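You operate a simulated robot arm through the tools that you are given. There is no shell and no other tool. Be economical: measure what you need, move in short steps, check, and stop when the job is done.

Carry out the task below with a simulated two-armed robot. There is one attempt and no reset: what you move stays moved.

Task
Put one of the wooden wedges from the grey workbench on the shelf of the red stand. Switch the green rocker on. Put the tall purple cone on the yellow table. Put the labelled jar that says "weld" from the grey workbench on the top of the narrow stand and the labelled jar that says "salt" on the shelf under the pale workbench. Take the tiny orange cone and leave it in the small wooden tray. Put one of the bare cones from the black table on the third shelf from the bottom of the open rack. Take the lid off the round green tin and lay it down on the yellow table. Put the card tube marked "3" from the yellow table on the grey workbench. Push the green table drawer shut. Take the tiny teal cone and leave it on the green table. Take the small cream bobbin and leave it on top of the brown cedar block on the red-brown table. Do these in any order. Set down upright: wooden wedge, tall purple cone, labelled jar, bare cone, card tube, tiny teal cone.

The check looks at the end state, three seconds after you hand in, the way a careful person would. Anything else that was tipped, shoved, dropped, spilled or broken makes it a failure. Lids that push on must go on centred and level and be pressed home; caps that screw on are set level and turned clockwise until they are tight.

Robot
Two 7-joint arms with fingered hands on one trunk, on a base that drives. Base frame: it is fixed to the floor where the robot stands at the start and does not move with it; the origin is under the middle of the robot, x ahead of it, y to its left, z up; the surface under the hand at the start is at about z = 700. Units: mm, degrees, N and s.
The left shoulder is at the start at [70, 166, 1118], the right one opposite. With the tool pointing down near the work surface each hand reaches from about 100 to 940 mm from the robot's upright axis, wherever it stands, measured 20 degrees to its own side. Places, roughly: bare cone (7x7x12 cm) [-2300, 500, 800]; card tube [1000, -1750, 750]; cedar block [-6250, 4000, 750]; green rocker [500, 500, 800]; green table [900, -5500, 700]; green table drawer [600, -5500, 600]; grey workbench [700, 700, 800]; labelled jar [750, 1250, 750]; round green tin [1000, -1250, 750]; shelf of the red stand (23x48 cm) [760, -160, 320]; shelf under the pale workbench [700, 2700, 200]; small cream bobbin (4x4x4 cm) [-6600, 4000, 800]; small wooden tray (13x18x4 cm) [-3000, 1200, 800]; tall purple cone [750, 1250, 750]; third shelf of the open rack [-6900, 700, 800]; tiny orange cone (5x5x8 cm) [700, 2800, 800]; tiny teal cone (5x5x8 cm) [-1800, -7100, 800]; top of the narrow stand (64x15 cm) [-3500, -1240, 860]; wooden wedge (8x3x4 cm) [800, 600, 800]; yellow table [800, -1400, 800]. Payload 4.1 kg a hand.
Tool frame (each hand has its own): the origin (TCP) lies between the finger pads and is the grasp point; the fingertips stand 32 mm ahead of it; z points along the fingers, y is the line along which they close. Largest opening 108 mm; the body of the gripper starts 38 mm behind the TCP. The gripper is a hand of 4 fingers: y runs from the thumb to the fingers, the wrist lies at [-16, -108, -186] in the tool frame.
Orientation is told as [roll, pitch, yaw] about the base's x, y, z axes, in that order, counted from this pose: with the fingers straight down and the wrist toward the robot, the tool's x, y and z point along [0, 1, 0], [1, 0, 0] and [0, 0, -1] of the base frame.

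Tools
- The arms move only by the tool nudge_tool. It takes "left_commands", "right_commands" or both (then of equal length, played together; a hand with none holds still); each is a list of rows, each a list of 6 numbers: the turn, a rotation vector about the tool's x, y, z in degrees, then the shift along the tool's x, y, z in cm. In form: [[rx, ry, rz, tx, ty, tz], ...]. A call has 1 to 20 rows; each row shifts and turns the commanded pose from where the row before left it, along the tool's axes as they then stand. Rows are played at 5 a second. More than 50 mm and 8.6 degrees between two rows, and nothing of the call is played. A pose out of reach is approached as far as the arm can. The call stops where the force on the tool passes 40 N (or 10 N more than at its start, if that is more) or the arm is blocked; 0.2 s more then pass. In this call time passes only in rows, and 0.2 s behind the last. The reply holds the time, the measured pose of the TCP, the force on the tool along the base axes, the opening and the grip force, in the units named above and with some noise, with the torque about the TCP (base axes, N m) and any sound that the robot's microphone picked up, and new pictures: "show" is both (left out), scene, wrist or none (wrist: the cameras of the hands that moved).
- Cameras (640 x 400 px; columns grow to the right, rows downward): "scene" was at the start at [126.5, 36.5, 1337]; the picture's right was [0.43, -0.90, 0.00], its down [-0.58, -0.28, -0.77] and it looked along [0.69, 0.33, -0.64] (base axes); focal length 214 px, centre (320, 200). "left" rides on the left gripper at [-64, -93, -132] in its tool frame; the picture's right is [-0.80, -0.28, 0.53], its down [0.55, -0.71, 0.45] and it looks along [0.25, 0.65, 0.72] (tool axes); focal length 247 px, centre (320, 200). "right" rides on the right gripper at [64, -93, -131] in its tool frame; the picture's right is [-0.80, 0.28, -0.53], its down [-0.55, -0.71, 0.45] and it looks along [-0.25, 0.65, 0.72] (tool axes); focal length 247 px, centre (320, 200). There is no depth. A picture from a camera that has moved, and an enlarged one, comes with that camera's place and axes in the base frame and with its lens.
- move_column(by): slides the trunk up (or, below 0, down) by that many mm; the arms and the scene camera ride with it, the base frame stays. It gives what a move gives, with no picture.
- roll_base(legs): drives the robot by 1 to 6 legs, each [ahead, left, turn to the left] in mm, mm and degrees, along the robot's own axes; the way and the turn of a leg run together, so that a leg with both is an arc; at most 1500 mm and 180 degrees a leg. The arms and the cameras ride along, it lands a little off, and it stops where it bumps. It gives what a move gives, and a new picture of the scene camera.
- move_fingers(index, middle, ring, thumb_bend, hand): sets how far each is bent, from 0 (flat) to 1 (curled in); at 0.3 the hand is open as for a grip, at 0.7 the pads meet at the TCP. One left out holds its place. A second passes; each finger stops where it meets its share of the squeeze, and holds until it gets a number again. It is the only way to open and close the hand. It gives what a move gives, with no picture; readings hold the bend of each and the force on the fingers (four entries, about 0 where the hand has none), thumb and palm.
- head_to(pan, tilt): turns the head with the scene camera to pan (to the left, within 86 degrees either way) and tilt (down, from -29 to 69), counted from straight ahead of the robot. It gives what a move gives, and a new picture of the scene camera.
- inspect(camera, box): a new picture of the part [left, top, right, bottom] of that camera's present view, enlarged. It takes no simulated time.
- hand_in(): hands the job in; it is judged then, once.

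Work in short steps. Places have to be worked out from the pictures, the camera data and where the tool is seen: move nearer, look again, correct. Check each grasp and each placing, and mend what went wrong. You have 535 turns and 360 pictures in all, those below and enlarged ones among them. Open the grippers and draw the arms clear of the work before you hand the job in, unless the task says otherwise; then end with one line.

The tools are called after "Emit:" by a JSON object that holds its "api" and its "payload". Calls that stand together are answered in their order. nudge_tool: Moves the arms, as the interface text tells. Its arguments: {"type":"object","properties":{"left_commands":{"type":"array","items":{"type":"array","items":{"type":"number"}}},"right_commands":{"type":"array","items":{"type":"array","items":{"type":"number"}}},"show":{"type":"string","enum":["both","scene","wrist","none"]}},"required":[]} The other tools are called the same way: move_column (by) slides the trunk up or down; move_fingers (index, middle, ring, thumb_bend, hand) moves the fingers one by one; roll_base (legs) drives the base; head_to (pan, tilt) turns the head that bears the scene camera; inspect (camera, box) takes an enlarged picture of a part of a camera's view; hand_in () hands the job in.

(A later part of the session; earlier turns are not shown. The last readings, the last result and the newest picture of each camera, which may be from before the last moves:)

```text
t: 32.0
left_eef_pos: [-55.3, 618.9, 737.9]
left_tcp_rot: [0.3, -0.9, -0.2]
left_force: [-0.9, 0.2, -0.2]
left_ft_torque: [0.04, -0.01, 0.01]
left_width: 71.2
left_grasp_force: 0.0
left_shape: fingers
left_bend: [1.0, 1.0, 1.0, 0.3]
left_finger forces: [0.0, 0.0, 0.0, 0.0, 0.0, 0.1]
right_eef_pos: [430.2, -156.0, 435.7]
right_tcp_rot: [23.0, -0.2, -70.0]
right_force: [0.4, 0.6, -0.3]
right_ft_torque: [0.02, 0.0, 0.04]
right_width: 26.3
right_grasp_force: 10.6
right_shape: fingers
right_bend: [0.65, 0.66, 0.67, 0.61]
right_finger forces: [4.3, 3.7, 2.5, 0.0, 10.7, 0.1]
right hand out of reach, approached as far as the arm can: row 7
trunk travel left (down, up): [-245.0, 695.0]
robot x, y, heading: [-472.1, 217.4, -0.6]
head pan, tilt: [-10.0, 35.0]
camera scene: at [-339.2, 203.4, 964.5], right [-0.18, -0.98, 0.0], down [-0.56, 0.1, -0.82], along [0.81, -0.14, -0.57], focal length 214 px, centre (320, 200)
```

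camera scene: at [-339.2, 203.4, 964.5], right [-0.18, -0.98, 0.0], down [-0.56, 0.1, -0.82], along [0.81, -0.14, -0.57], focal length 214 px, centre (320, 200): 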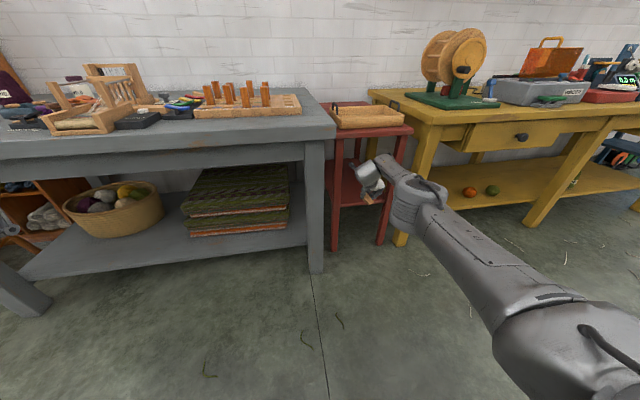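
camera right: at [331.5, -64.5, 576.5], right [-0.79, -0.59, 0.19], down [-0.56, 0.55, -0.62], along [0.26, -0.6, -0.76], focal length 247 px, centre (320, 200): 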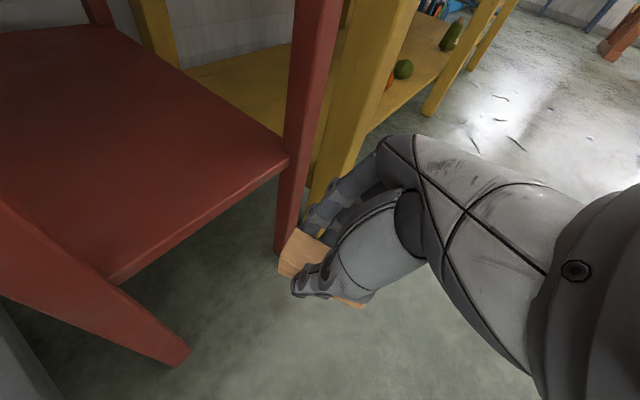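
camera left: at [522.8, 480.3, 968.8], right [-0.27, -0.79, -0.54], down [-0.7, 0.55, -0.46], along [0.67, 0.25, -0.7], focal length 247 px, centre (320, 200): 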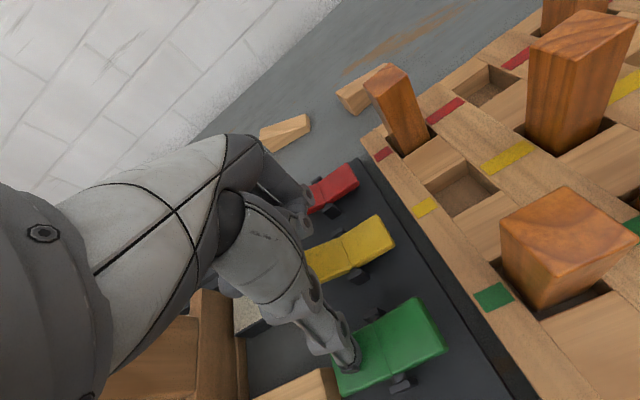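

The arm is stretched straight, well clear of the yellow table; I now use the base to insert, 130 mm forward.

Emit:
{"api": "roll_base", "payload": {"legs": [[130, -5, 0]]}}

Emit:
{"api": "inspect", "payload": {"camera": "right", "box": [0, 0, 640, 400]}}

```text
t: 33.2
left_eef_pos: [73.8, 613.1, 736.0]
left_tcp_rot: [0.2, -0.8, -0.3]
left_force: [-0.3, 0.0, -0.7]
left_ft_torque: [0.0, 0.0, 0.01]
left_width: 71.1
left_grasp_force: 0.0
left_shape: fingers
left_bend: [1.0, 1.0, 1.0, 0.3]
left_finger forces: [0.0, 0.0, 0.1, 0.0, 0.0, 0.1]
right_eef_pos: [559.8, -164.0, 434.8]
right_tcp_rot: [23.0, -0.3, -70.3]
right_force: [0.2, 0.6, 0.0]
right_ft_torque: [0.04, 0.01, 0.03]
right_width: 26.0
right_grasp_force: 10.8
right_shape: fingers
right_bend: [0.65, 0.66, 0.67, 0.61]
right_finger forces: [4.2, 3.8, 2.6, 0.0, 10.6, 0.1]
trunk travel left (down, up): [-245.0, 695.0]
robot x, y, heading: [-344.7, 216.0, -0.3]
head pan, tilt: [-10.0, 35.0]
camera scene: at [-209.5, 197.9, 964.3], right [-0.18, -0.98, 0.0], down [-0.57, 0.1, -0.82], along [0.81, -0.15, -0.57], focal length 214 px, centre (320, 200)
```

scene: 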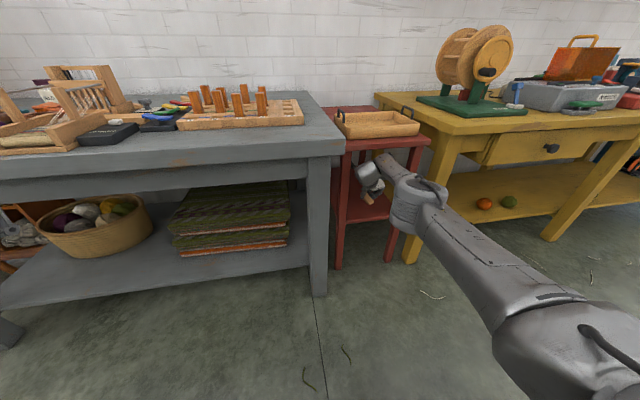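

```text
1.00 times, centred on (320, 200) of right (not enlarged: the box is as wide or as high as the picture)
camera zoom: at [533.8, -74.2, 581.7], right [-0.79, -0.58, 0.18], down [-0.55, 0.55, -0.63], along [0.27, -0.6, -0.76], focal length 247 px, centre (320, 200)
```

zoom: 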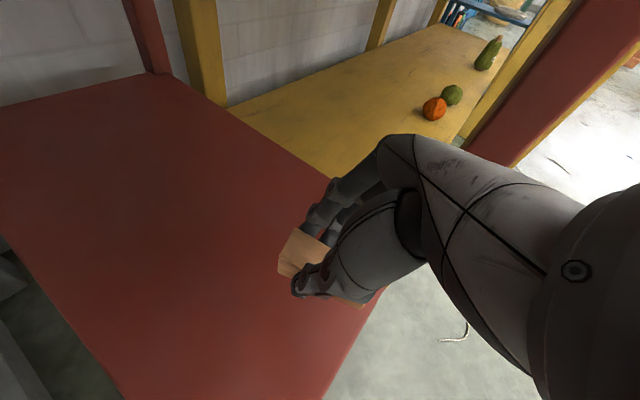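

The wedge is over the shelf near its front; 30 mm more forward, then lower with the trunk.

Emit:
{"api": "roll_base", "payload": {"legs": [[30, 0, 0]]}}

Emit:
{"api": "move_column", "payload": {"by": -50}}

Emit:
{"api": "inspect", "payload": {"camera": "right", "box": [0, 0, 640, 400]}}

```text
t: 34.1
left_eef_pos: [104.5, 612.2, 736.8]
left_tcp_rot: [0.3, -0.7, -0.3]
left_force: [0.1, 0.4, 0.2]
left_ft_torque: [0.03, 0.0, 0.0]
left_width: 71.4
left_grasp_force: 0.0
left_shape: fingers
left_bend: [1.0, 1.0, 1.0, 0.3]
left_finger forces: [0.0, 0.0, 0.0, 0.1, 0.0, 0.0]
right_eef_pos: [589.0, -165.0, 436.1]
right_tcp_rot: [23.0, -0.3, -70.3]
right_force: [-0.7, -0.7, 0.1]
right_ft_torque: [0.02, -0.04, -0.01]
right_width: 26.2
right_grasp_force: 10.7
right_shape: fingers
right_bend: [0.65, 0.66, 0.67, 0.61]
right_finger forces: [4.3, 3.8, 2.6, 0.0, 10.5, 0.0]
trunk travel left (down, up): [-245.0, 695.0]
robot x, y, heading: [-318.8, 214.3, -0.2]
head pan, tilt: [-10.0, 35.0]
camera scene: at [-179.1, 197.8, 964.3], right [-0.18, -0.98, 0.0], down [-0.57, 0.1, -0.82], along [0.81, -0.15, -0.57], focal length 214 px, centre (320, 200)
```

scene: 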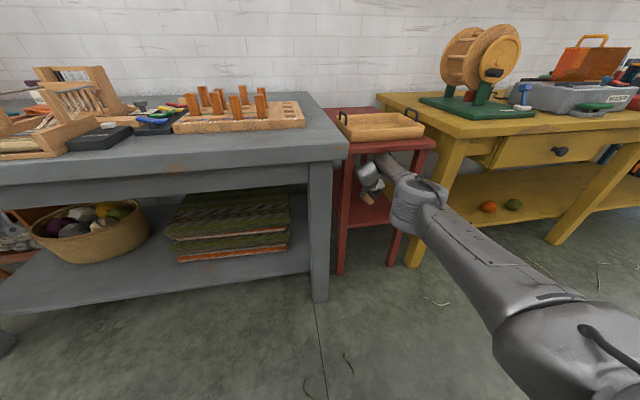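

```text
t: 35.0
left_eef_pos: [105.0, 612.5, 685.8]
left_tcp_rot: [0.3, -0.8, -0.3]
left_force: [0.7, 0.6, 0.2]
left_ft_torque: [-0.02, -0.02, 0.03]
left_width: 71.2
left_grasp_force: 0.0
left_shape: fingers
left_bend: [1.0, 1.0, 1.0, 0.3]
left_finger forces: [0.0, 0.0, 0.0, 0.0, 0.0, 0.0]
right_eef_pos: [588.3, -163.8, 385.0]
right_tcp_rot: [23.0, -0.4, -70.3]
right_force: [-0.2, -1.2, -1.0]
right_ft_torque: [0.0, -0.05, 0.01]
right_width: 26.2
right_grasp_force: 10.4
right_shape: fingers
right_bend: [0.65, 0.66, 0.67, 0.61]
right_finger forces: [4.3, 3.9, 2.5, 0.1, 10.6, 0.0]
trunk travel left (down, up): [-195.0, 745.0]
robot x, y, heading: [-314.4, 215.3, -0.4]
head pan, tilt: [-10.0, 35.0]
```

```text
1.00 times, centred on (320, 200) of right (not enlarged: the box is as wide or as high as the picture)
camera zoom: at [563.7, -74.4, 532.4], right [-0.79, -0.58, 0.18], down [-0.55, 0.55, -0.63], along [0.27, -0.6, -0.76], focal length 247 px, centre (320, 200)
```

zoom: 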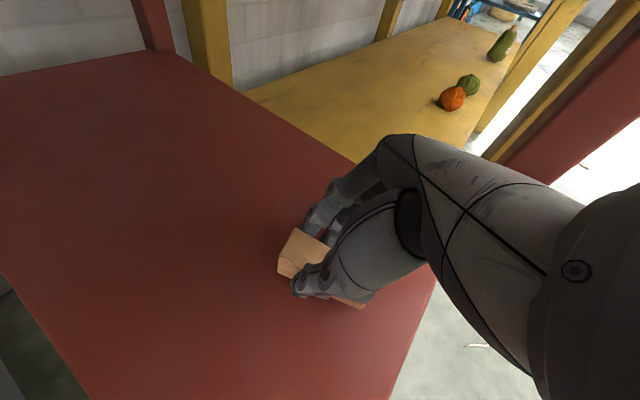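

I lower in small trunk steps watching the force.

Emit:
{"api": "move_column", "payload": {"by": -9}}

Emit:
{"api": "move_column", "payload": {"by": -4}}

Emit:
{"api": "move_column", "payload": {"by": -3}}

```text
t: 35.6
left_eef_pos: [104.4, 612.2, 677.4]
left_tcp_rot: [0.3, -0.9, -0.4]
left_force: [-0.4, 0.4, 0.5]
left_ft_torque: [-0.01, 0.01, -0.03]
left_width: 70.8
left_grasp_force: 0.0
left_shape: fingers
left_bend: [1.0, 1.0, 1.0, 0.3]
left_finger forces: [0.1, 0.0, 0.1, 0.1, 0.1, 0.0]
right_eef_pos: [588.1, -162.9, 376.3]
right_tcp_rot: [23.0, -0.4, -70.3]
right_force: [0.5, 0.4, -0.3]
right_ft_torque: [0.02, 0.0, 0.0]
right_width: 26.0
right_grasp_force: 10.5
right_shape: fingers
right_bend: [0.65, 0.66, 0.67, 0.61]
right_finger forces: [4.3, 3.9, 2.5, 0.0, 10.6, 0.1]
trunk travel left (down, up): [-186.0, 754.0]
robot x, y, heading: [-315.5, 212.6, -0.3]
head pan, tilt: [-10.0, 35.0]
```

```text
t: 36.1
left_eef_pos: [105.0, 612.9, 675.6]
left_tcp_rot: [0.3, -0.7, -0.2]
left_force: [-0.8, -0.1, -0.3]
left_ft_torque: [-0.01, 0.01, 0.02]
left_width: 71.3
left_grasp_force: 0.0
left_shape: fingers
left_bend: [1.0, 1.0, 1.0, 0.3]
left_finger forces: [0.0, 0.1, 0.0, 0.0, 0.0, 0.0]
right_eef_pos: [588.3, -163.9, 373.2]
right_tcp_rot: [23.0, -0.2, -70.3]
right_force: [0.8, -0.3, -0.4]
right_ft_torque: [-0.02, 0.01, -0.02]
right_width: 26.0
right_grasp_force: 10.7
right_shape: fingers
right_bend: [0.65, 0.66, 0.67, 0.61]
right_finger forces: [4.3, 3.8, 2.6, 0.0, 10.6, 0.1]
trunk travel left (down, up): [-182.0, 758.0]
robot x, y, heading: [-315.9, 214.0, -0.4]
head pan, tilt: [-10.0, 35.0]
```

```text
t: 36.6
left_eef_pos: [103.2, 612.6, 671.1]
left_tcp_rot: [0.3, -0.9, -0.2]
left_force: [-0.5, 0.3, 0.3]
left_ft_torque: [0.02, 0.02, 0.0]
left_width: 71.1
left_grasp_force: 0.0
left_shape: fingers
left_bend: [1.0, 1.0, 1.0, 0.3]
left_finger forces: [0.0, 0.1, 0.0, 0.0, 0.0, 0.1]
right_eef_pos: [589.2, -164.7, 370.0]
right_tcp_rot: [23.1, -0.2, -70.4]
right_force: [0.2, -0.1, 3.8]
right_ft_torque: [0.08, -0.01, 0.0]
right_width: 26.2
right_grasp_force: 10.9
right_shape: fingers
right_bend: [0.65, 0.66, 0.67, 0.61]
right_finger forces: [4.7, 3.9, 2.8, 0.1, 10.8, 0.1]
trunk travel left (down, up): [-179.0, 761.0]
robot x, y, heading: [-318.5, 211.7, -0.5]
head pan, tilt: [-10.0, 35.0]
```

Contact at 3.8 N. I open the hand moderately and check.

Emit:
{"api": "move_fingers", "payload": {"hand": "right", "index": 0.48, "middle": 0.48, "ring": 0.48, "thumb_bend": 0.48}}

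Emit:
{"api": "move_column", "payload": {"by": 50}}

Emit:
{"api": "inspect", "payload": {"camera": "right", "box": [160, 100, 480, 380]}}

```text
t: 37.6
left_eef_pos: [103.4, 613.6, 671.2]
left_tcp_rot: [0.1, -0.9, -0.2]
left_force: [-0.3, -0.2, 0.3]
left_ft_torque: [-0.01, 0.01, -0.04]
left_width: 71.2
left_grasp_force: 0.0
left_shape: fingers
left_bend: [1.0, 1.0, 1.0, 0.3]
left_finger forces: [0.1, 0.1, 0.0, 0.0, 0.0, 0.0]
right_eef_pos: [588.1, -163.5, 372.0]
right_tcp_rot: [23.1, -0.4, -70.2]
right_force: [-0.8, 3.9, 9.9]
right_ft_torque: [-0.21, 0.04, -0.07]
right_width: 60.6
right_grasp_force: 5.2
right_shape: fingers
right_bend: [0.48, 0.48, 0.51, 0.48]
right_finger forces: [0.0, 0.0, 10.1, 0.0, 0.1, 0.1]
trunk travel left (down, up): [-179.0, 761.0]
robot x, y, heading: [-312.7, 213.6, -0.2]
head pan, tilt: [-10.0, 35.0]
```

```text
t: 38.6
left_eef_pos: [104.4, 612.4, 720.9]
left_tcp_rot: [0.3, -0.8, -0.3]
left_force: [-0.4, -0.4, -0.1]
left_ft_torque: [-0.02, 0.02, -0.02]
left_width: 71.1
left_grasp_force: 0.1
left_shape: fingers
left_bend: [1.0, 1.0, 1.0, 0.3]
left_finger forces: [0.1, 0.0, 0.0, 0.1, 0.0, 0.0]
right_eef_pos: [587.8, -164.3, 419.4]
right_tcp_rot: [23.0, -0.2, -70.3]
right_force: [-0.2, -0.1, -0.2]
right_ft_torque: [0.0, -0.02, 0.01]
right_width: 60.5
right_grasp_force: 0.1
right_shape: fingers
right_bend: [0.48, 0.48, 0.48, 0.48]
right_finger forces: [0.0, 0.0, 0.1, 0.0, 0.0, 0.0]
trunk travel left (down, up): [-229.0, 711.0]
robot x, y, heading: [-319.2, 214.3, -0.4]
head pan, tilt: [-10.0, 35.0]
```

```text
1.43 times, centred on (320, 240) of right
camera zoom: at [563.9, -74.5, 565.6], right [-0.79, -0.58, 0.18], down [-0.55, 0.55, -0.63], along [0.27, -0.6, -0.76], focal length 353 px, centre (320, 143)
```

zoom: 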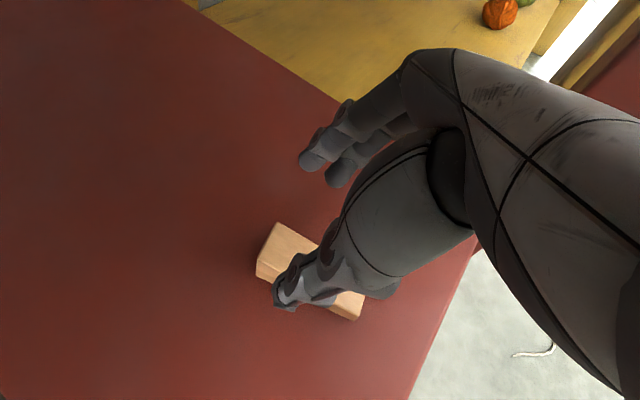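

The wedge lies flat on the shelf. I back out of the stand and raise the trunk, then go toward the left end of the grey bench.

Emit:
{"api": "roll_base", "payload": {"legs": [[-450, 0, 0]]}}

Emit:
{"api": "move_column", "payload": {"by": 396}}

```text
t: 41.2
left_eef_pos: [-336.8, 614.1, 721.0]
left_tcp_rot: [0.2, -0.7, -0.8]
left_force: [0.1, -0.4, -0.5]
left_ft_torque: [0.04, 0.02, 0.03]
left_width: 71.1
left_grasp_force: 0.1
left_shape: fingers
left_bend: [1.0, 1.0, 1.0, 0.3]
left_finger forces: [0.0, 0.0, 0.0, 0.0, 0.0, 0.0]
right_eef_pos: [140.4, -169.1, 420.8]
right_tcp_rot: [23.1, -0.4, -70.8]
right_force: [1.0, 0.6, 0.4]
right_ft_torque: [0.01, 0.0, 0.0]
right_width: 60.5
right_grasp_force: 0.1
right_shape: fingers
right_bend: [0.48, 0.48, 0.48, 0.48]
right_finger forces: [0.0, 0.1, 0.1, 0.0, 0.1, 0.1]
trunk travel left (down, up): [-229.0, 711.0]
robot x, y, heading: [-758.1, 219.6, -1.0]
head pan, tilt: [-10.0, 35.0]
camera scene: at [-624.4, 200.9, 948.5], right [-0.19, -0.98, 0.0], down [-0.56, 0.11, -0.82], along [0.8, -0.15, -0.57], focal length 214 px, centre (320, 200)
```

scene: 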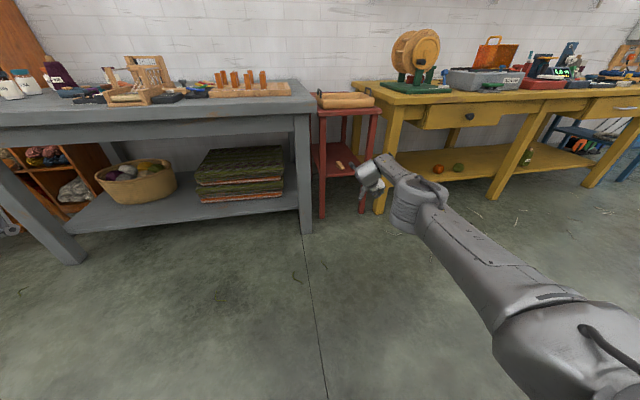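

```text
t: 45.0
left_eef_pos: [-335.7, 612.5, 1115.3]
left_tcp_rot: [0.3, -0.8, -0.9]
left_force: [0.3, 0.0, -0.8]
left_ft_torque: [-0.01, -0.03, 0.02]
left_width: 71.3
left_grasp_force: 0.1
left_shape: fingers
left_bend: [1.0, 1.0, 1.0, 0.3]
left_finger forces: [0.0, 0.0, 0.0, 0.0, 0.1, 0.0]
right_eef_pos: [141.1, -166.9, 815.4]
right_tcp_rot: [23.0, -0.3, -70.9]
right_force: [0.0, -0.2, 0.8]
right_ft_torque: [-0.03, 0.03, 0.03]
right_width: 60.5
right_grasp_force: 0.1
right_shape: fingers
right_bend: [0.48, 0.48, 0.48, 0.48]
right_finger forces: [0.0, 0.1, 0.1, 0.0, 0.0, 0.0]
trunk travel left (down, up): [-625.0, 315.0]
robot x, y, heading: [-762.3, 218.4, -1.0]
head pan, tilt: [-10.0, 35.0]
```

I fold the right arm back to a neutral pose.

Emit:
{"api": "nudge_tool", "payload": {"right_commands": [[0, 0, 0, -1.9, -3.08, -2.88], [0, 0, 0, -1.9, -3.08, -2.88], [0, 0, 0, -1.9, -3.08, -2.88], [0, 0, 0, -1.9, -3.08, -2.88], [0, 0, 0, -1.9, -3.08, -2.88], [0, 0, 0, -1.9, -3.08, -2.88], [0, 0, 0, -1.9, -3.08, -2.88], [0, 0, 0, -1.9, -3.08, -2.88], [0, 0, 0, -1.9, -3.08, -2.88], [0, 0, 0, -1.9, -3.08, -2.88], [0, 0, 0, -1.9, -3.08, -2.88], [0, 0, 0, -1.9, -3.08, -2.88], [0, -7.7, 0, 0, 0, 0], [0, -7.7, 0, 0, 0, 0], [0, -7.7, 0, 0, 0, 0], [0, 0, -8.5, 0, 0, 0], [0, 0, -8.5, 0, 0, 0], [0, 0, -8.5, 0, 0, 0], [0, 0, -8.5, 0, 0, 0], [0, 0, -8.5, 0, 0, 0]], "show": "none"}}

Emit:
{"api": "nudge_tool", "payload": {"right_commands": [[0, 0, -8.5, 0, 0, 0], [0, 0, -8.5, 0, 0, 0], [0, 0, -8.5, 0, 0, 0], [0, 0, -1.5, 0, 0, 0]], "show": "none"}}

Emit:
{"api": "roll_base", "payload": {"legs": [[0, 1000, 0], [700, 0, 0]]}}

Emit:
{"api": "head_to", "payload": {"pan": 10, "tilt": 45}}

```text
t: 49.2
left_eef_pos: [-337.0, 611.5, 1116.7]
left_tcp_rot: [0.3, -0.8, -0.8]
left_force: [0.1, -0.3, -0.9]
left_ft_torque: [0.0, -0.03, 0.03]
left_width: 71.1
left_grasp_force: 0.0
left_shape: fingers
left_bend: [1.0, 1.0, 1.0, 0.3]
left_finger forces: [0.1, 0.2, 0.0, 0.1, 0.0, 0.0]
right_eef_pos: [-307.0, 68.6, 1042.2]
right_tcp_rot: [-0.2, 0.0, -28.2]
right_force: [-0.5, 0.5, -0.4]
right_ft_torque: [-0.01, 0.02, 0.0]
right_width: 60.7
right_grasp_force: 0.1
right_shape: fingers
right_bend: [0.48, 0.48, 0.48, 0.48]
right_finger forces: [0.0, 0.1, 0.0, 0.0, 0.0, 0.0]
trunk travel left (down, up): [-625.0, 315.0]
robot x, y, heading: [-759.4, 218.8, -0.6]
head pan, tilt: [-10.0, 35.0]
```

```text
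t: 50.2
left_eef_pos: [-336.9, 612.6, 1116.3]
left_tcp_rot: [0.3, -0.8, -0.9]
left_force: [-0.2, 0.1, -0.1]
left_ft_torque: [0.01, 0.01, -0.05]
left_width: 70.9
left_grasp_force: 0.1
left_shape: fingers
left_bend: [1.0, 1.0, 1.0, 0.3]
left_finger forces: [0.1, 0.0, 0.0, 0.1, 0.0, 0.1]
right_eef_pos: [-306.2, 68.6, 1042.0]
right_tcp_rot: [-0.4, -0.1, -1.3]
right_force: [0.4, -0.1, -0.7]
right_ft_torque: [-0.01, 0.02, -0.01]
right_width: 61.0
right_grasp_force: 0.0
right_shape: fingers
right_bend: [0.48, 0.48, 0.48, 0.48]
right_finger forces: [0.1, 0.1, 0.0, 0.0, 0.0, 0.0]
trunk travel left (down, up): [-625.0, 315.0]
robot x, y, heading: [-761.6, 219.1, -1.1]
head pan, tilt: [-10.0, 35.0]
```

```text
t: 58.9
left_eef_pos: [357.4, 1629.5, 1117.1]
left_tcp_rot: [0.2, -0.8, 0.7]
left_force: [0.1, 0.5, 0.3]
left_ft_torque: [-0.03, 0.0, 0.02]
left_width: 71.1
left_grasp_force: 0.0
left_shape: fingers
left_bend: [1.0, 1.0, 1.0, 0.3]
left_finger forces: [0.1, 0.0, 0.0, 0.0, 0.1, 0.0]
right_eef_pos: [402.6, 1088.1, 1043.0]
right_tcp_rot: [-0.4, 0.0, 0.3]
right_force: [-0.3, -0.2, 0.3]
right_ft_torque: [-0.01, -0.02, 0.01]
right_width: 60.6
right_grasp_force: 0.0
right_shape: fingers
right_bend: [0.48, 0.48, 0.48, 0.48]
right_finger forces: [0.0, 0.1, 0.0, 0.0, 0.1, 0.0]
trunk travel left (down, up): [-625.0, 315.0]
robot x, y, heading: [-54.1, 1224.0, 0.8]
head pan, tilt: [-10.0, 35.0]
camera scene: at [81.0, 1210.2, 1344.4], right [-0.16, -0.99, 0.0], down [-0.57, 0.09, -0.82], along [0.81, -0.13, -0.57], focal length 214 px, centre (320, 200)
```

scene: 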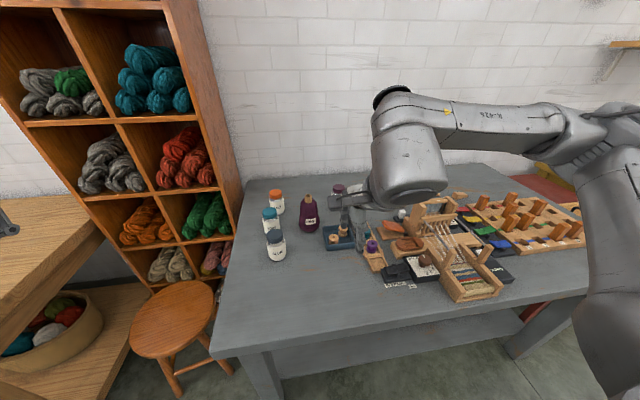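

```text
t: 59.7
left_eef_pos: [356.8, 1629.9, 1116.8]
left_tcp_rot: [0.2, -0.8, 0.8]
left_force: [-0.4, 0.3, -0.9]
left_ft_torque: [0.01, -0.02, -0.03]
left_width: 71.0
left_grasp_force: 0.0
left_shape: fingers
left_bend: [1.0, 1.0, 1.0, 0.3]
left_finger forces: [0.1, 0.0, 0.0, 0.1, 0.0, 0.0]
right_eef_pos: [401.6, 1086.9, 1042.2]
right_tcp_rot: [-0.3, 0.1, 0.3]
right_force: [0.4, 0.4, 0.2]
right_ft_torque: [-0.05, 0.01, 0.02]
right_width: 61.0
right_grasp_force: 0.0
right_shape: fingers
right_bend: [0.48, 0.48, 0.48, 0.48]
right_finger forces: [0.0, 0.0, 0.1, 0.1, 0.0, 0.1]
trunk travel left (down, up): [-625.0, 315.0]
robot x, y, heading: [-55.6, 1224.1, 0.8]
head pan, tilt: [10.0, 45.0]
camera scene: at [73.5, 1239.4, 1329.7], right [0.19, -0.98, 0.0], down [-0.69, -0.13, -0.71], along [0.69, 0.13, -0.71], focal length 214 px, centre (320, 200)
```

scene: 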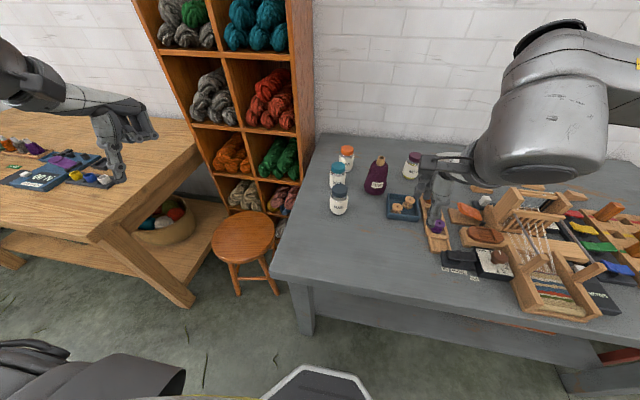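

Let me read the jar labels.

Emit:
{"api": "inspect", "payload": {"camera": "scene", "box": [310, 135, 450, 225]}}

```text
4.44 times, centred on (380, 180) of scene
camera zoom: at [73.5, 1239.4, 1329.7], right [0.19, -0.98, 0.0], down [-0.69, -0.13, -0.71], along [0.69, 0.13, -0.71], focal length 953 px, centre (53, 289)
```

zoom: 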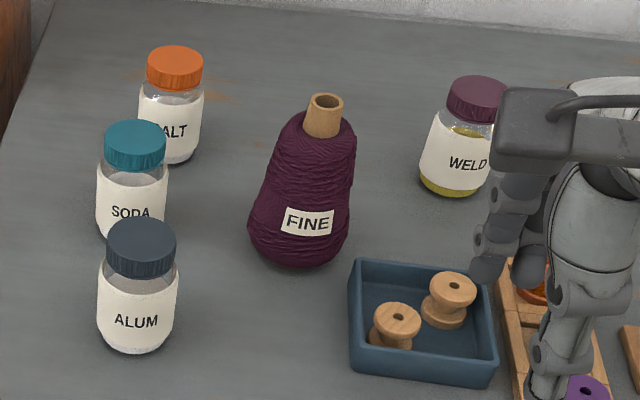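

SALT is the orange-capped jar at about [823, 1265], WELD at [822, 1000], purple FINE cone at [720, 1142]. I reposition the base to about (0, 1105) so left can take SALT and right WELD, and open both hands.

Emit:
{"api": "roll_base", "payload": {"legs": [[50, -120, -0.8]]}}

Emit:
{"api": "move_fingers", "payload": {"hand": "left", "index": 0.3, "middle": 0.3, "ring": 0.3, "thumb_bend": 0.3}}

Emit:
{"api": "move_fingers", "payload": {"hand": "right", "index": 0.3, "middle": 0.3, "ring": 0.3, "thumb_bend": 0.3}}

```text
t: 61.0
left_eef_pos: [414.8, 1502.8, 1116.3]
left_tcp_rot: [0.2, -0.9, -0.1]
left_force: [-0.5, 0.0, 0.5]
left_ft_torque: [0.0, -0.02, 0.03]
left_width: 70.9
left_grasp_force: 0.1
left_shape: fingers
left_bend: [1.0, 1.0, 1.0, 0.3]
left_finger forces: [0.0, 0.0, 0.0, 0.0, 0.0, 0.0]
right_eef_pos: [451.1, 959.2, 1043.0]
right_tcp_rot: [-0.3, 0.1, -0.5]
right_force: [0.0, 0.3, 0.2]
right_ft_torque: [0.01, 0.02, 0.01]
right_width: 60.9
right_grasp_force: 0.2
right_shape: fingers
right_bend: [0.48, 0.48, 0.48, 0.48]
right_finger forces: [0.0, 0.0, 0.1, 0.0, 0.0, 0.0]
trunk travel left (down, up): [-625.0, 315.0]
robot x, y, heading: [-4.2, 1104.7, 0.0]
head pan, tilt: [10.0, 45.0]
camera scene: at [124.8, 1116.4, 1329.6], right [0.17, -0.98, 0.0], down [-0.7, -0.12, -0.71], along [0.7, 0.12, -0.71], focal length 214 px, centre (320, 200)
```

scene: 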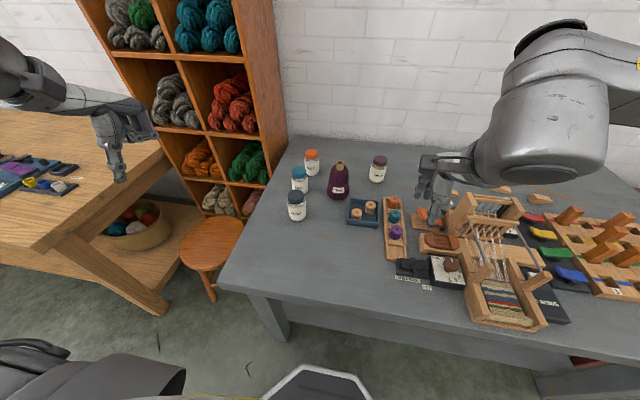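

```text
t: 62.0
left_eef_pos: [413.2, 1502.2, 1117.3]
left_tcp_rot: [0.3, -0.8, -0.1]
left_force: [-0.8, 0.4, 0.3]
left_ft_torque: [-0.01, -0.02, 0.0]
left_width: 108.7
left_grasp_force: 0.0
left_shape: fingers
left_bend: [0.3, 0.3, 0.3, 0.3]
left_finger forces: [0.1, 0.0, 0.0, 0.0, 0.0, 0.1]
right_eef_pos: [451.1, 959.3, 1042.3]
right_tcp_rot: [-0.2, 0.0, -0.5]
right_force: [0.4, 0.3, -0.4]
right_ft_torque: [-0.03, 0.0, 0.02]
right_width: 60.8
right_grasp_force: 0.2
right_shape: fingers
right_bend: [0.48, 0.48, 0.48, 0.48]
right_finger forces: [0.0, 0.0, 0.0, 0.0, 0.0, 0.0]
trunk travel left (down, up): [-625.0, 315.0]
robot x, y, heading: [-5.9, 1103.3, -0.0]
head pan, tilt: [10.0, 45.0]
```

```text
t: 63.0
left_eef_pos: [412.9, 1502.4, 1117.9]
left_tcp_rot: [0.3, -0.9, -0.1]
left_force: [0.2, 0.5, -0.6]
left_ft_torque: [-0.05, -0.03, -0.03]
left_width: 108.8
left_grasp_force: 0.1
left_shape: fingers
left_bend: [0.3, 0.3, 0.3, 0.3]
left_finger forces: [0.0, 0.0, 0.1, 0.0, 0.1, 0.0]
right_eef_pos: [450.3, 958.8, 1042.6]
right_tcp_rot: [-0.3, 0.0, -0.5]
right_force: [0.0, 0.9, 1.0]
right_ft_torque: [0.0, 0.01, 0.01]
right_width: 107.9
right_grasp_force: 0.0
right_shape: fingers
right_bend: [0.3, 0.3, 0.3, 0.3]
right_finger forces: [0.0, 0.0, 0.1, 0.1, 0.0, 0.1]
trunk travel left (down, up): [-625.0, 315.0]
robot x, y, heading: [-2.9, 1103.8, 0.1]
head pan, tilt: [10.0, 45.0]
```

Both hands move above their jars, at z≈1000 (tips 968, jar tops ≈870), for a close look.

Emit:
{"api": "nudge_tool", "payload": {"left_commands": [[0, 0, 0, -2.14, 3.6, 1.1], [0, 0, 0, -2.14, 3.6, 1.1], [0, 0, 0, -2.14, 3.6, 1.1], [0, 0, 0, -2.14, 3.6, 1.1], [0, 0, 0, -2.14, 3.6, 1.1], [0, 0, 0, -2.14, 3.6, 1.1], [0, 0, 0, -2.14, 3.6, 1.1], [0, 0, 0, -2.14, 3.6, 1.1], [0, 0, 0, -2.14, 3.6, 1.1], [0, 0, 0, -2.14, 3.6, 1.1], [0, 0, 0, -2.14, 3.6, 1.1]], "right_commands": [[0, 0, 0, 0.48, 3.3, 0.38], [0, 0, 0, 0.48, 3.3, 0.38], [0, 0, 0, 0.48, 3.3, 0.38], [0, 0, 0, 0.48, 3.3, 0.38], [0, 0, 0, 0.48, 3.3, 0.38], [0, 0, 0, 0.48, 3.3, 0.38], [0, 0, 0, 0.48, 3.3, 0.38], [0, 0, 0, 0.48, 3.3, 0.38], [0, 0, 0, 0.48, 3.3, 0.38], [0, 0, 0, 0.48, 3.3, 0.38], [0, 0, 0, 0.48, 3.3, 0.38]], "show": "both"}}

```text
t: 65.4
left_eef_pos: [675.8, 1360.5, 1042.3]
left_tcp_rot: [0.1, -0.8, -0.1]
left_force: [0.1, 0.0, -0.3]
left_ft_torque: [-0.05, 0.0, 0.0]
left_width: 108.6
left_grasp_force: 0.0
left_shape: fingers
left_bend: [0.3, 0.3, 0.3, 0.3]
left_finger forces: [0.0, 0.1, 0.0, 0.1, 0.0, 0.0]
left hand out of reach, approached as far as the arm can: row 8, 9, 10, 11
right_eef_pos: [815.2, 1009.2, 1000.0]
right_tcp_rot: [-0.3, 0.0, -0.5]
right_force: [0.1, -0.4, 0.1]
right_ft_torque: [-0.02, 0.03, -0.01]
right_width: 108.5
right_grasp_force: 0.1
right_shape: fingers
right_bend: [0.3, 0.3, 0.3, 0.3]
right_finger forces: [0.1, 0.0, 0.1, 0.1, 0.0, 0.1]
trunk travel left (down, up): [-625.0, 315.0]
robot x, y, heading: [-4.6, 1104.3, -0.3]
head pan, tilt: [10.0, 45.0]
camera scene: at [125.4, 1116.8, 1329.6], right [0.17, -0.98, 0.0], down [-0.7, -0.12, -0.71], along [0.7, 0.12, -0.71], focal length 214 px, centre (320, 200)
camera right: at [723.1, 1074.1, 1132.1], right [0.28, -0.8, 0.54], down [-0.71, -0.55, -0.44], along [0.65, -0.26, -0.72], focal length 247 px, centre (320, 200)
camera left: at [580.0, 1296.2, 1172.4], right [-0.28, -0.8, -0.54], down [-0.7, 0.55, -0.46], along [0.66, 0.25, -0.71], focal length 247 px, centre (320, 200)
```

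scene: 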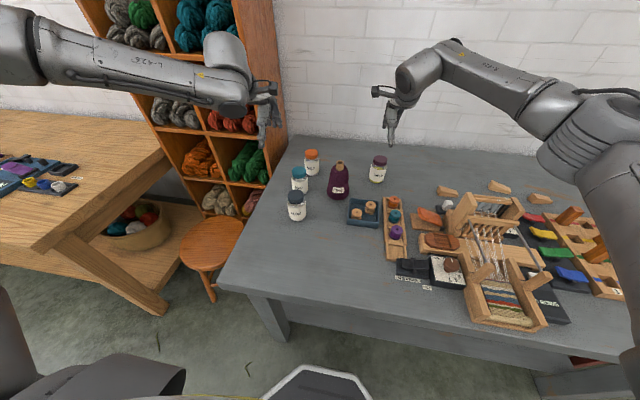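
right: 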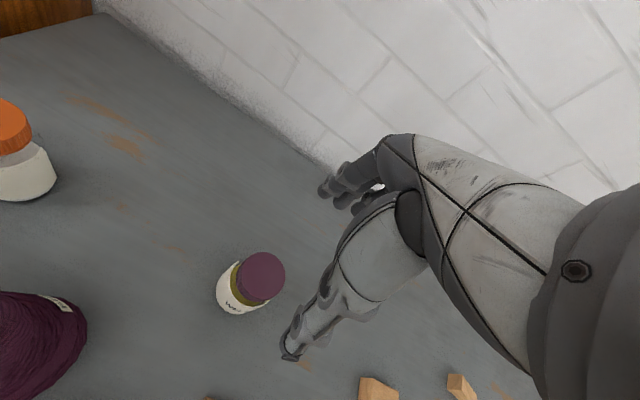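
left: 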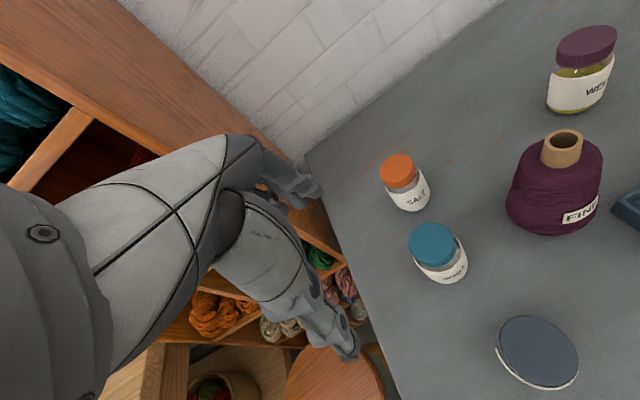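

The left hand lagged at a reach limit. I try lowering it a bit to see where its commanded pose goes.

Emit:
{"api": "nudge_tool", "payload": {"left_commands": [[0, 0, 0, 0, 0, 2], [0, 0, 0, 0, 0, 1]], "show": "none"}}

```text
t: 66.0
left_eef_pos: [668.0, 1363.6, 1014.1]
left_tcp_rot: [0.2, -0.8, -0.1]
left_force: [0.2, -0.2, 0.5]
left_ft_torque: [0.0, 0.02, 0.04]
left_width: 108.9
left_grasp_force: 0.0
left_shape: fingers
left_bend: [0.3, 0.3, 0.3, 0.3]
left_finger forces: [0.0, 0.0, 0.0, 0.0, 0.0, 0.1]
left hand out of reach, approached as far as the arm can: row 1, 2
right_eef_pos: [815.4, 1009.4, 999.9]
right_tcp_rot: [-0.2, 0.0, -0.4]
right_force: [0.4, 0.0, -0.8]
right_ft_torque: [0.03, 0.01, 0.02]
right_width: 108.3
right_grasp_force: 0.2
right_shape: fingers
right_bend: [0.3, 0.3, 0.3, 0.3]
right_finger forces: [0.0, 0.0, 0.0, 0.0, 0.0, 0.0]
trunk travel left (down, up): [-625.0, 315.0]
robot x, y, heading: [-6.1, 1102.4, 0.1]
head pan, tilt: [10.0, 45.0]
```

I'll deal with that after; first the right hand takes WELD: cap centre measured at [821, 1010]. I descend around it.

Emit:
{"api": "nudge_tool", "payload": {"right_commands": [[0, 0, 0, 0.1, 0.6, 4], [0, 0, 0, 0, 0, 4], [0, 0, 0, 0, 0, 3], [0, 0, 0, 0, 0, 3], [0, 0, 0, 0, 0, 2]], "show": "wrist"}}

```text
t: 67.2
left_eef_pos: [668.9, 1362.8, 1015.1]
left_tcp_rot: [0.2, -0.9, -0.1]
left_force: [0.1, 0.6, 0.0]
left_ft_torque: [-0.01, 0.01, 0.0]
left_width: 108.9
left_grasp_force: 0.0
left_shape: fingers
left_bend: [0.3, 0.3, 0.3, 0.3]
left_finger forces: [0.0, 0.1, 0.0, 0.0, 0.1, 0.1]
right_eef_pos: [818.6, 1008.5, 841.0]
right_tcp_rot: [-0.3, 0.0, -0.5]
right_force: [-0.5, -0.4, -0.2]
right_ft_torque: [0.0, 0.01, 0.02]
right_width: 108.3
right_grasp_force: 0.0
right_shape: fingers
right_bend: [0.3, 0.3, 0.3, 0.3]
right_finger forces: [0.0, 0.0, 0.0, 0.1, 0.0, 0.1]
trunk travel left (down, up): [-625.0, 315.0]
robot x, y, heading: [-4.1, 1099.4, -0.1]
head pan, tilt: [10.0, 45.0]
camera right: at [726.3, 1073.3, 973.1], right [0.28, -0.8, 0.54], down [-0.71, -0.54, -0.45], along [0.65, -0.26, -0.72], focal length 247 px, centre (320, 200)
```

right: 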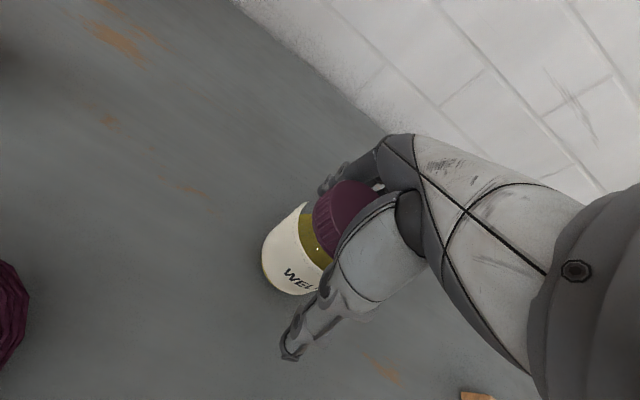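

The jar is between thumb and fingers; I lower 5 mm more and close.

Emit:
{"api": "nudge_tool", "payload": {"right_commands": [[0, 0, 0, 0, 0, 0.5]], "show": "none"}}

Emit:
{"api": "move_fingers", "payload": {"hand": "right", "index": 0.7, "middle": 0.7, "ring": 0.7, "thumb_bend": 0.7}}

Emit:
{"api": "inspect", "payload": {"camera": "right", "box": [200, 120, 440, 380]}}

```text
t: 67.6
left_eef_pos: [667.2, 1362.9, 1013.4]
left_tcp_rot: [0.2, -0.8, -0.1]
left_force: [0.2, 0.4, 0.2]
left_ft_torque: [-0.01, 0.0, -0.02]
left_width: 108.9
left_grasp_force: 0.0
left_shape: fingers
left_bend: [0.3, 0.3, 0.3, 0.3]
left_finger forces: [0.0, 0.0, 0.1, 0.0, 0.0, 0.0]
right_eef_pos: [820.2, 1009.0, 835.2]
right_tcp_rot: [-0.4, -0.1, -0.5]
right_force: [0.2, -0.1, -0.4]
right_ft_torque: [0.04, -0.01, 0.0]
right_width: 108.3
right_grasp_force: 0.0
right_shape: fingers
right_bend: [0.3, 0.3, 0.3, 0.3]
right_finger forces: [0.0, 0.1, 0.0, 0.0, 0.0, 0.1]
trunk travel left (down, up): [-625.0, 315.0]
robot x, y, heading: [-6.3, 1099.9, 0.2]
head pan, tilt: [10.0, 45.0]
```

```text
t: 68.6
left_eef_pos: [668.0, 1364.7, 1015.8]
left_tcp_rot: [0.1, -0.9, -0.1]
left_force: [-0.1, 0.0, 0.2]
left_ft_torque: [-0.04, 0.0, 0.01]
left_width: 108.9
left_grasp_force: 0.2
left_shape: fingers
left_bend: [0.3, 0.3, 0.3, 0.3]
left_finger forces: [0.0, 0.1, 0.0, 0.0, 0.0, 0.0]
right_eef_pos: [819.0, 1008.4, 836.3]
right_tcp_rot: [-0.3, -0.1, -0.5]
right_force: [2.7, 0.4, 4.1]
right_ft_torque: [-0.02, -0.22, -0.01]
right_width: 53.4
right_grasp_force: 22.1
right_shape: fingers
right_bend: [0.54, 0.58, 0.68, 0.53]
right_finger forces: [10.6, 10.2, 2.0, 0.0, 21.0, 0.0]
trunk travel left (down, up): [-625.0, 315.0]
robot x, y, heading: [-6.2, 1101.8, 0.2]
head pan, tilt: [10.0, 45.0]
```

```text
1.54 times, centred on (320, 250) of right
camera zoom: at [726.4, 1073.7, 968.6], right [0.28, -0.8, 0.54], down [-0.71, -0.54, -0.45], along [0.65, -0.26, -0.72], focal length 380 px, centre (320, 123)
```

zoom: 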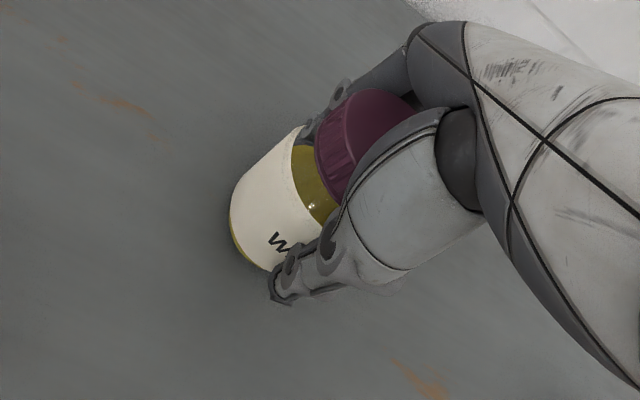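

The jar sits off-centre toward the index finger. I reopen, shift 10 mm in +y and close again for a better grip.

Emit:
{"api": "move_fingers", "payload": {"hand": "right", "index": 0.35, "middle": 0.35, "ring": 0.35, "thumb_bend": 0.35}}

Emit:
{"api": "nudge_tool", "payload": {"right_commands": [[0, 0, 0, 1.0, 0, 0]], "show": "none"}}

Emit:
{"api": "move_fingers", "payload": {"hand": "right", "index": 0.7, "middle": 0.7, "ring": 0.7, "thumb_bend": 0.7}}

```text
t: 69.6
left_eef_pos: [668.8, 1364.0, 1014.8]
left_tcp_rot: [0.2, -0.8, -0.1]
left_force: [0.9, -1.2, -0.4]
left_ft_torque: [0.02, 0.0, 0.02]
left_width: 108.8
left_grasp_force: 0.2
left_shape: fingers
left_bend: [0.3, 0.3, 0.3, 0.3]
left_finger forces: [0.1, 0.0, 0.1, 0.0, 0.0, 0.0]
right_eef_pos: [819.1, 1008.9, 836.1]
right_tcp_rot: [-0.3, 0.0, -0.5]
right_force: [-0.2, -0.1, 0.1]
right_ft_torque: [0.01, 0.01, 0.0]
right_width: 95.3
right_grasp_force: 0.1
right_shape: fingers
right_bend: [0.35, 0.35, 0.35, 0.35]
right_finger forces: [0.0, 0.0, 0.1, 0.0, 0.3, 0.1]
trunk travel left (down, up): [-625.0, 315.0]
robot x, y, heading: [-6.9, 1102.5, -0.4]
head pan, tilt: [10.0, 45.0]
```

```text
t: 70.0
left_eef_pos: [668.5, 1363.2, 1014.3]
left_tcp_rot: [0.1, -0.9, -0.2]
left_force: [0.0, 0.3, 0.1]
left_ft_torque: [-0.02, 0.01, 0.01]
left_width: 108.7
left_grasp_force: 0.1
left_shape: fingers
left_bend: [0.3, 0.3, 0.3, 0.3]
left_finger forces: [0.0, 0.0, 0.1, 0.1, 0.0, 0.0]
right_eef_pos: [819.7, 1019.0, 835.3]
right_tcp_rot: [-0.3, 0.0, -0.5]
right_force: [-0.2, -0.1, -0.1]
right_ft_torque: [-0.03, 0.0, -0.03]
right_width: 95.2
right_grasp_force: 0.1
right_shape: fingers
right_bend: [0.35, 0.35, 0.35, 0.35]
right_finger forces: [0.1, 0.0, 0.1, 0.1, 0.0, 0.0]
trunk travel left (down, up): [-625.0, 315.0]
robot x, y, heading: [-7.2, 1102.3, 0.0]
head pan, tilt: [10.0, 45.0]
```

```text
t: 71.0
left_eef_pos: [668.1, 1363.4, 1014.3]
left_tcp_rot: [0.2, -1.0, -0.1]
left_force: [-0.2, 0.2, -0.8]
left_ft_torque: [0.01, -0.01, 0.02]
left_width: 108.9
left_grasp_force: 0.0
left_shape: fingers
left_bend: [0.3, 0.3, 0.3, 0.3]
left_finger forces: [0.0, 0.0, 0.0, 0.1, 0.1, 0.0]
right_eef_pos: [819.4, 1018.8, 835.0]
right_tcp_rot: [-0.4, -0.1, -0.4]
right_force: [3.0, 0.9, 2.7]
right_ft_torque: [-0.01, -0.23, 0.0]
right_width: 49.9
right_grasp_force: 24.5
right_shape: fingers
right_bend: [0.59, 0.58, 0.62, 0.51]
right_finger forces: [7.1, 10.9, 6.5, 0.0, 23.2, 0.0]
trunk travel left (down, up): [-625.0, 315.0]
robot x, y, heading: [-6.4, 1103.1, 0.2]
head pan, tilt: [10.0, 45.0]
```

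Balanced grip now. I lift WELD 12 cm and check.

Emit:
{"api": "nudge_tool", "payload": {"right_commands": [[0, 0, 0, 0, 0, -2], [0, 0, 0, 0, 0, -4], [0, 0, 0, 0, -1, -4], [0, 0, 0, 0, -2, -4]], "show": "wrist"}}

```text
t: 72.0
left_eef_pos: [667.0, 1363.5, 1015.6]
left_tcp_rot: [0.2, -1.0, -0.1]
left_force: [-0.4, -0.3, 0.1]
left_ft_torque: [0.02, -0.02, 0.0]
left_width: 108.6
left_grasp_force: 0.2
left_shape: fingers
left_bend: [0.3, 0.3, 0.3, 0.3]
left_finger forces: [0.0, 0.0, 0.0, 0.0, 0.0, 0.0]
right_eef_pos: [789.1, 1017.2, 978.3]
right_tcp_rot: [-0.3, 0.0, -0.5]
right_force: [-0.4, -0.4, -2.8]
right_ft_torque: [0.02, -0.03, 0.01]
right_width: 49.9
right_grasp_force: 22.9
right_shape: fingers
right_bend: [0.59, 0.59, 0.63, 0.51]
right_finger forces: [7.1, 10.0, 6.3, 0.0, 22.9, 0.0]
trunk travel left (down, up): [-625.0, 315.0]
robot x, y, heading: [-5.7, 1104.1, -0.2]
head pan, tilt: [10.0, 45.0]
camera right: at [696.5, 1082.2, 1110.1], right [0.28, -0.8, 0.54], down [-0.71, -0.54, -0.45], along [0.65, -0.26, -0.72], focal length 247 px, centre (320, 200)
```

right: 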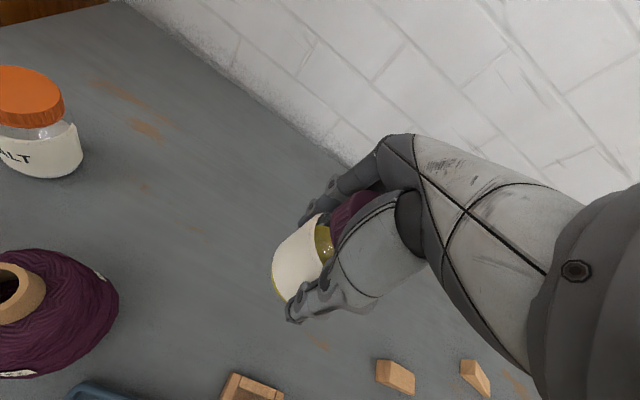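

WELD is held. I retract the right arm and back the left hand 10 cm to learn its commanded pose.

Emit:
{"api": "nudge_tool", "payload": {"right_commands": [[0, 0, 0, -0.5, -4.2, -1.2], [0, 0, 0, -0.5, -4.2, -1.2], [0, 0, 0, -0.5, -4.2, -1.2], [0, 0, 0, -0.5, -4.2, -1.2], [0, 0, 0, -0.5, -4.2, -1.2], [0, 0, 0, -0.5, -4.2, -1.2], [0, 0, 0, -0.5, -4.2, -1.2]], "left_commands": [[0, 0, 0, 0, -1.4, 0], [0, 0, 0, 0, -1.4, 0], [0, 0, 0, 0, -1.4, 0], [0, 0, 0, 0, -1.4, 0], [0, 0, 0, 0, -1.4, 0], [0, 0, 0, 0, -1.4, 0], [0, 0, 0, 0, -1.4, 0]], "show": "none"}}

Emit:
{"api": "roll_base", "payload": {"legs": [[0, -110, 0]]}}

```text
t: 73.6
left_eef_pos: [570.8, 1362.4, 1013.8]
left_tcp_rot: [0.2, -1.0, -0.1]
left_force: [-0.5, 0.4, 0.0]
left_ft_torque: [-0.02, 0.01, -0.01]
left_width: 108.7
left_grasp_force: 0.1
left_shape: fingers
left_bend: [0.3, 0.3, 0.3, 0.3]
left_finger forces: [0.1, 0.0, 0.1, 0.1, 0.1, 0.1]
right_eef_pos: [494.0, 989.0, 1061.6]
right_tcp_rot: [-0.3, -0.1, -0.5]
right_force: [-0.6, -1.3, -2.1]
right_ft_torque: [0.0, -0.03, -0.02]
right_width: 49.7
right_grasp_force: 23.0
right_shape: fingers
right_bend: [0.59, 0.59, 0.63, 0.51]
right_finger forces: [7.2, 9.7, 6.5, 0.1, 22.6, 0.1]
trunk travel left (down, up): [-625.0, 315.0]
robot x, y, heading: [-6.0, 1102.3, 0.1]
head pan, tilt: [10.0, 45.0]
```

```text
t: 74.8
left_eef_pos: [572.7, 1255.3, 1013.4]
left_tcp_rot: [0.3, -0.8, 0.1]
left_force: [0.3, -0.1, 0.3]
left_ft_torque: [0.01, 0.01, -0.01]
left_width: 108.5
left_grasp_force: 0.0
left_shape: fingers
left_bend: [0.3, 0.3, 0.3, 0.3]
left_finger forces: [0.0, 0.0, 0.0, 0.0, 0.0, 0.0]
right_eef_pos: [497.1, 879.7, 1059.6]
right_tcp_rot: [-0.3, -0.1, -0.4]
right_force: [-0.5, 0.3, -2.2]
right_ft_torque: [0.02, -0.01, -0.03]
right_width: 49.8
right_grasp_force: 23.4
right_shape: fingers
right_bend: [0.59, 0.59, 0.63, 0.51]
right_finger forces: [7.2, 9.8, 6.7, 0.0, 22.5, 0.1]
trunk travel left (down, up): [-625.0, 315.0]
robot x, y, heading: [-3.2, 995.9, -0.1]
head pan, tilt: [10.0, 45.0]
camera scene: at [125.2, 1006.7, 1329.6], right [0.18, -0.98, 0.0], down [-0.7, -0.12, -0.71], along [0.7, 0.12, -0.71], focal length 214 px, centre (320, 200)
```

scene: 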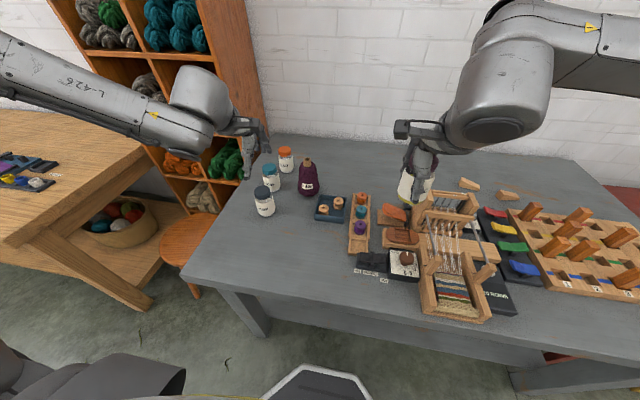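

Good: the commanded pose resets to where the arm is. Now forward toward SALT with the left hand.

Emit:
{"api": "nudge_tool", "payload": {"left_commands": [[0, 0, 0, 0.1, 4.1, 0.6], [0, 0, 0, 0.1, 4.1, 0.6], [0, 0, 0, 0.1, 4.1, 0.6], [0, 0, 0, 0.1, 4.1, 0.6], [0, 0, 0, 0.1, 4.1, 0.6], [0, 0, 0, 0.1, 4.1, 0.6]], "show": "wrist"}}

```text
t: 76.2
left_eef_pos: [707.2, 1316.8, 1023.1]
left_tcp_rot: [0.2, -0.9, 0.1]
left_force: [0.2, -0.4, 0.7]
left_ft_torque: [0.02, 0.01, 0.02]
left_width: 108.8
left_grasp_force: 0.1
left_shape: fingers
left_bend: [0.3, 0.3, 0.3, 0.3]
left_finger forces: [0.0, 0.0, 0.1, 0.1, 0.0, 0.0]
left hand out of reach, approached as far as the arm can: row 3, 4, 5, 6
right_eef_pos: [497.2, 880.6, 1059.8]
right_tcp_rot: [-0.3, 0.0, -0.4]
right_force: [-0.1, 0.4, -1.3]
right_ft_torque: [0.01, -0.06, 0.02]
right_width: 50.1
right_grasp_force: 23.6
right_shape: fingers
right_bend: [0.59, 0.59, 0.63, 0.51]
right_finger forces: [7.2, 9.8, 6.7, 0.0, 22.5, 0.0]
trunk travel left (down, up): [-625.0, 315.0]
robot x, y, heading: [-2.3, 993.2, 0.1]
head pan, tilt: [10.0, 45.0]
camera left: at [611.7, 1253.3, 1153.0], right [-0.27, -0.8, -0.54], down [-0.7, 0.55, -0.46], along [0.66, 0.25, -0.71], focal length 247 px, centre (320, 200)
```

left: 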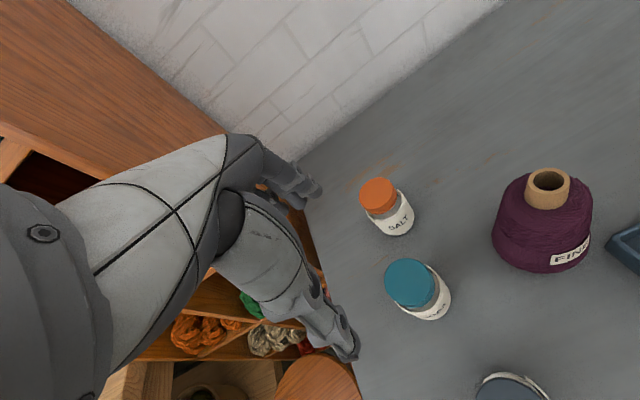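

The left arm hits a joint limit in this posture. I try a yaw of about -30° on the left hand and then go forward.

Emit:
{"api": "nudge_tool", "payload": {"left_commands": [[0, 0, 7.5, 0, 0, 0], [0, 0, 7.5, 0, 0, 0], [0, 0, 7.5, 0, 0, 0], [0, 0, 7.5, 0, 0, 0], [0, 0, 0, -4, 2, 0], [0, 0, 0, -3, 3, 0], [0, 0, 0, -2, 4, 0]], "show": "none"}}

```text
t: 77.8
left_eef_pos: [673.2, 1232.7, 1037.3]
left_tcp_rot: [0.6, -0.7, -29.8]
left_force: [0.6, -0.3, -0.1]
left_ft_torque: [0.01, 0.0, 0.0]
left_width: 108.8
left_grasp_force: 0.1
left_shape: fingers
left_bend: [0.3, 0.3, 0.3, 0.3]
left_finger forces: [0.0, 0.1, 0.0, 0.0, 0.0, 0.1]
left hand out of reach, approached as far as the arm can: row 4, 5, 6, 7
right_eef_pos: [496.1, 880.4, 1059.7]
right_tcp_rot: [-0.3, -0.1, -0.3]
right_force: [-0.1, 0.5, -2.5]
right_ft_torque: [0.02, -0.02, 0.0]
right_width: 50.0
right_grasp_force: 22.3
right_shape: fingers
right_bend: [0.59, 0.59, 0.63, 0.51]
right_finger forces: [7.2, 9.8, 6.7, 0.1, 22.5, 0.0]
trunk travel left (down, up): [-625.0, 315.0]
robot x, y, heading: [-3.8, 991.8, 0.0]
head pan, tilt: [10.0, 45.0]
```

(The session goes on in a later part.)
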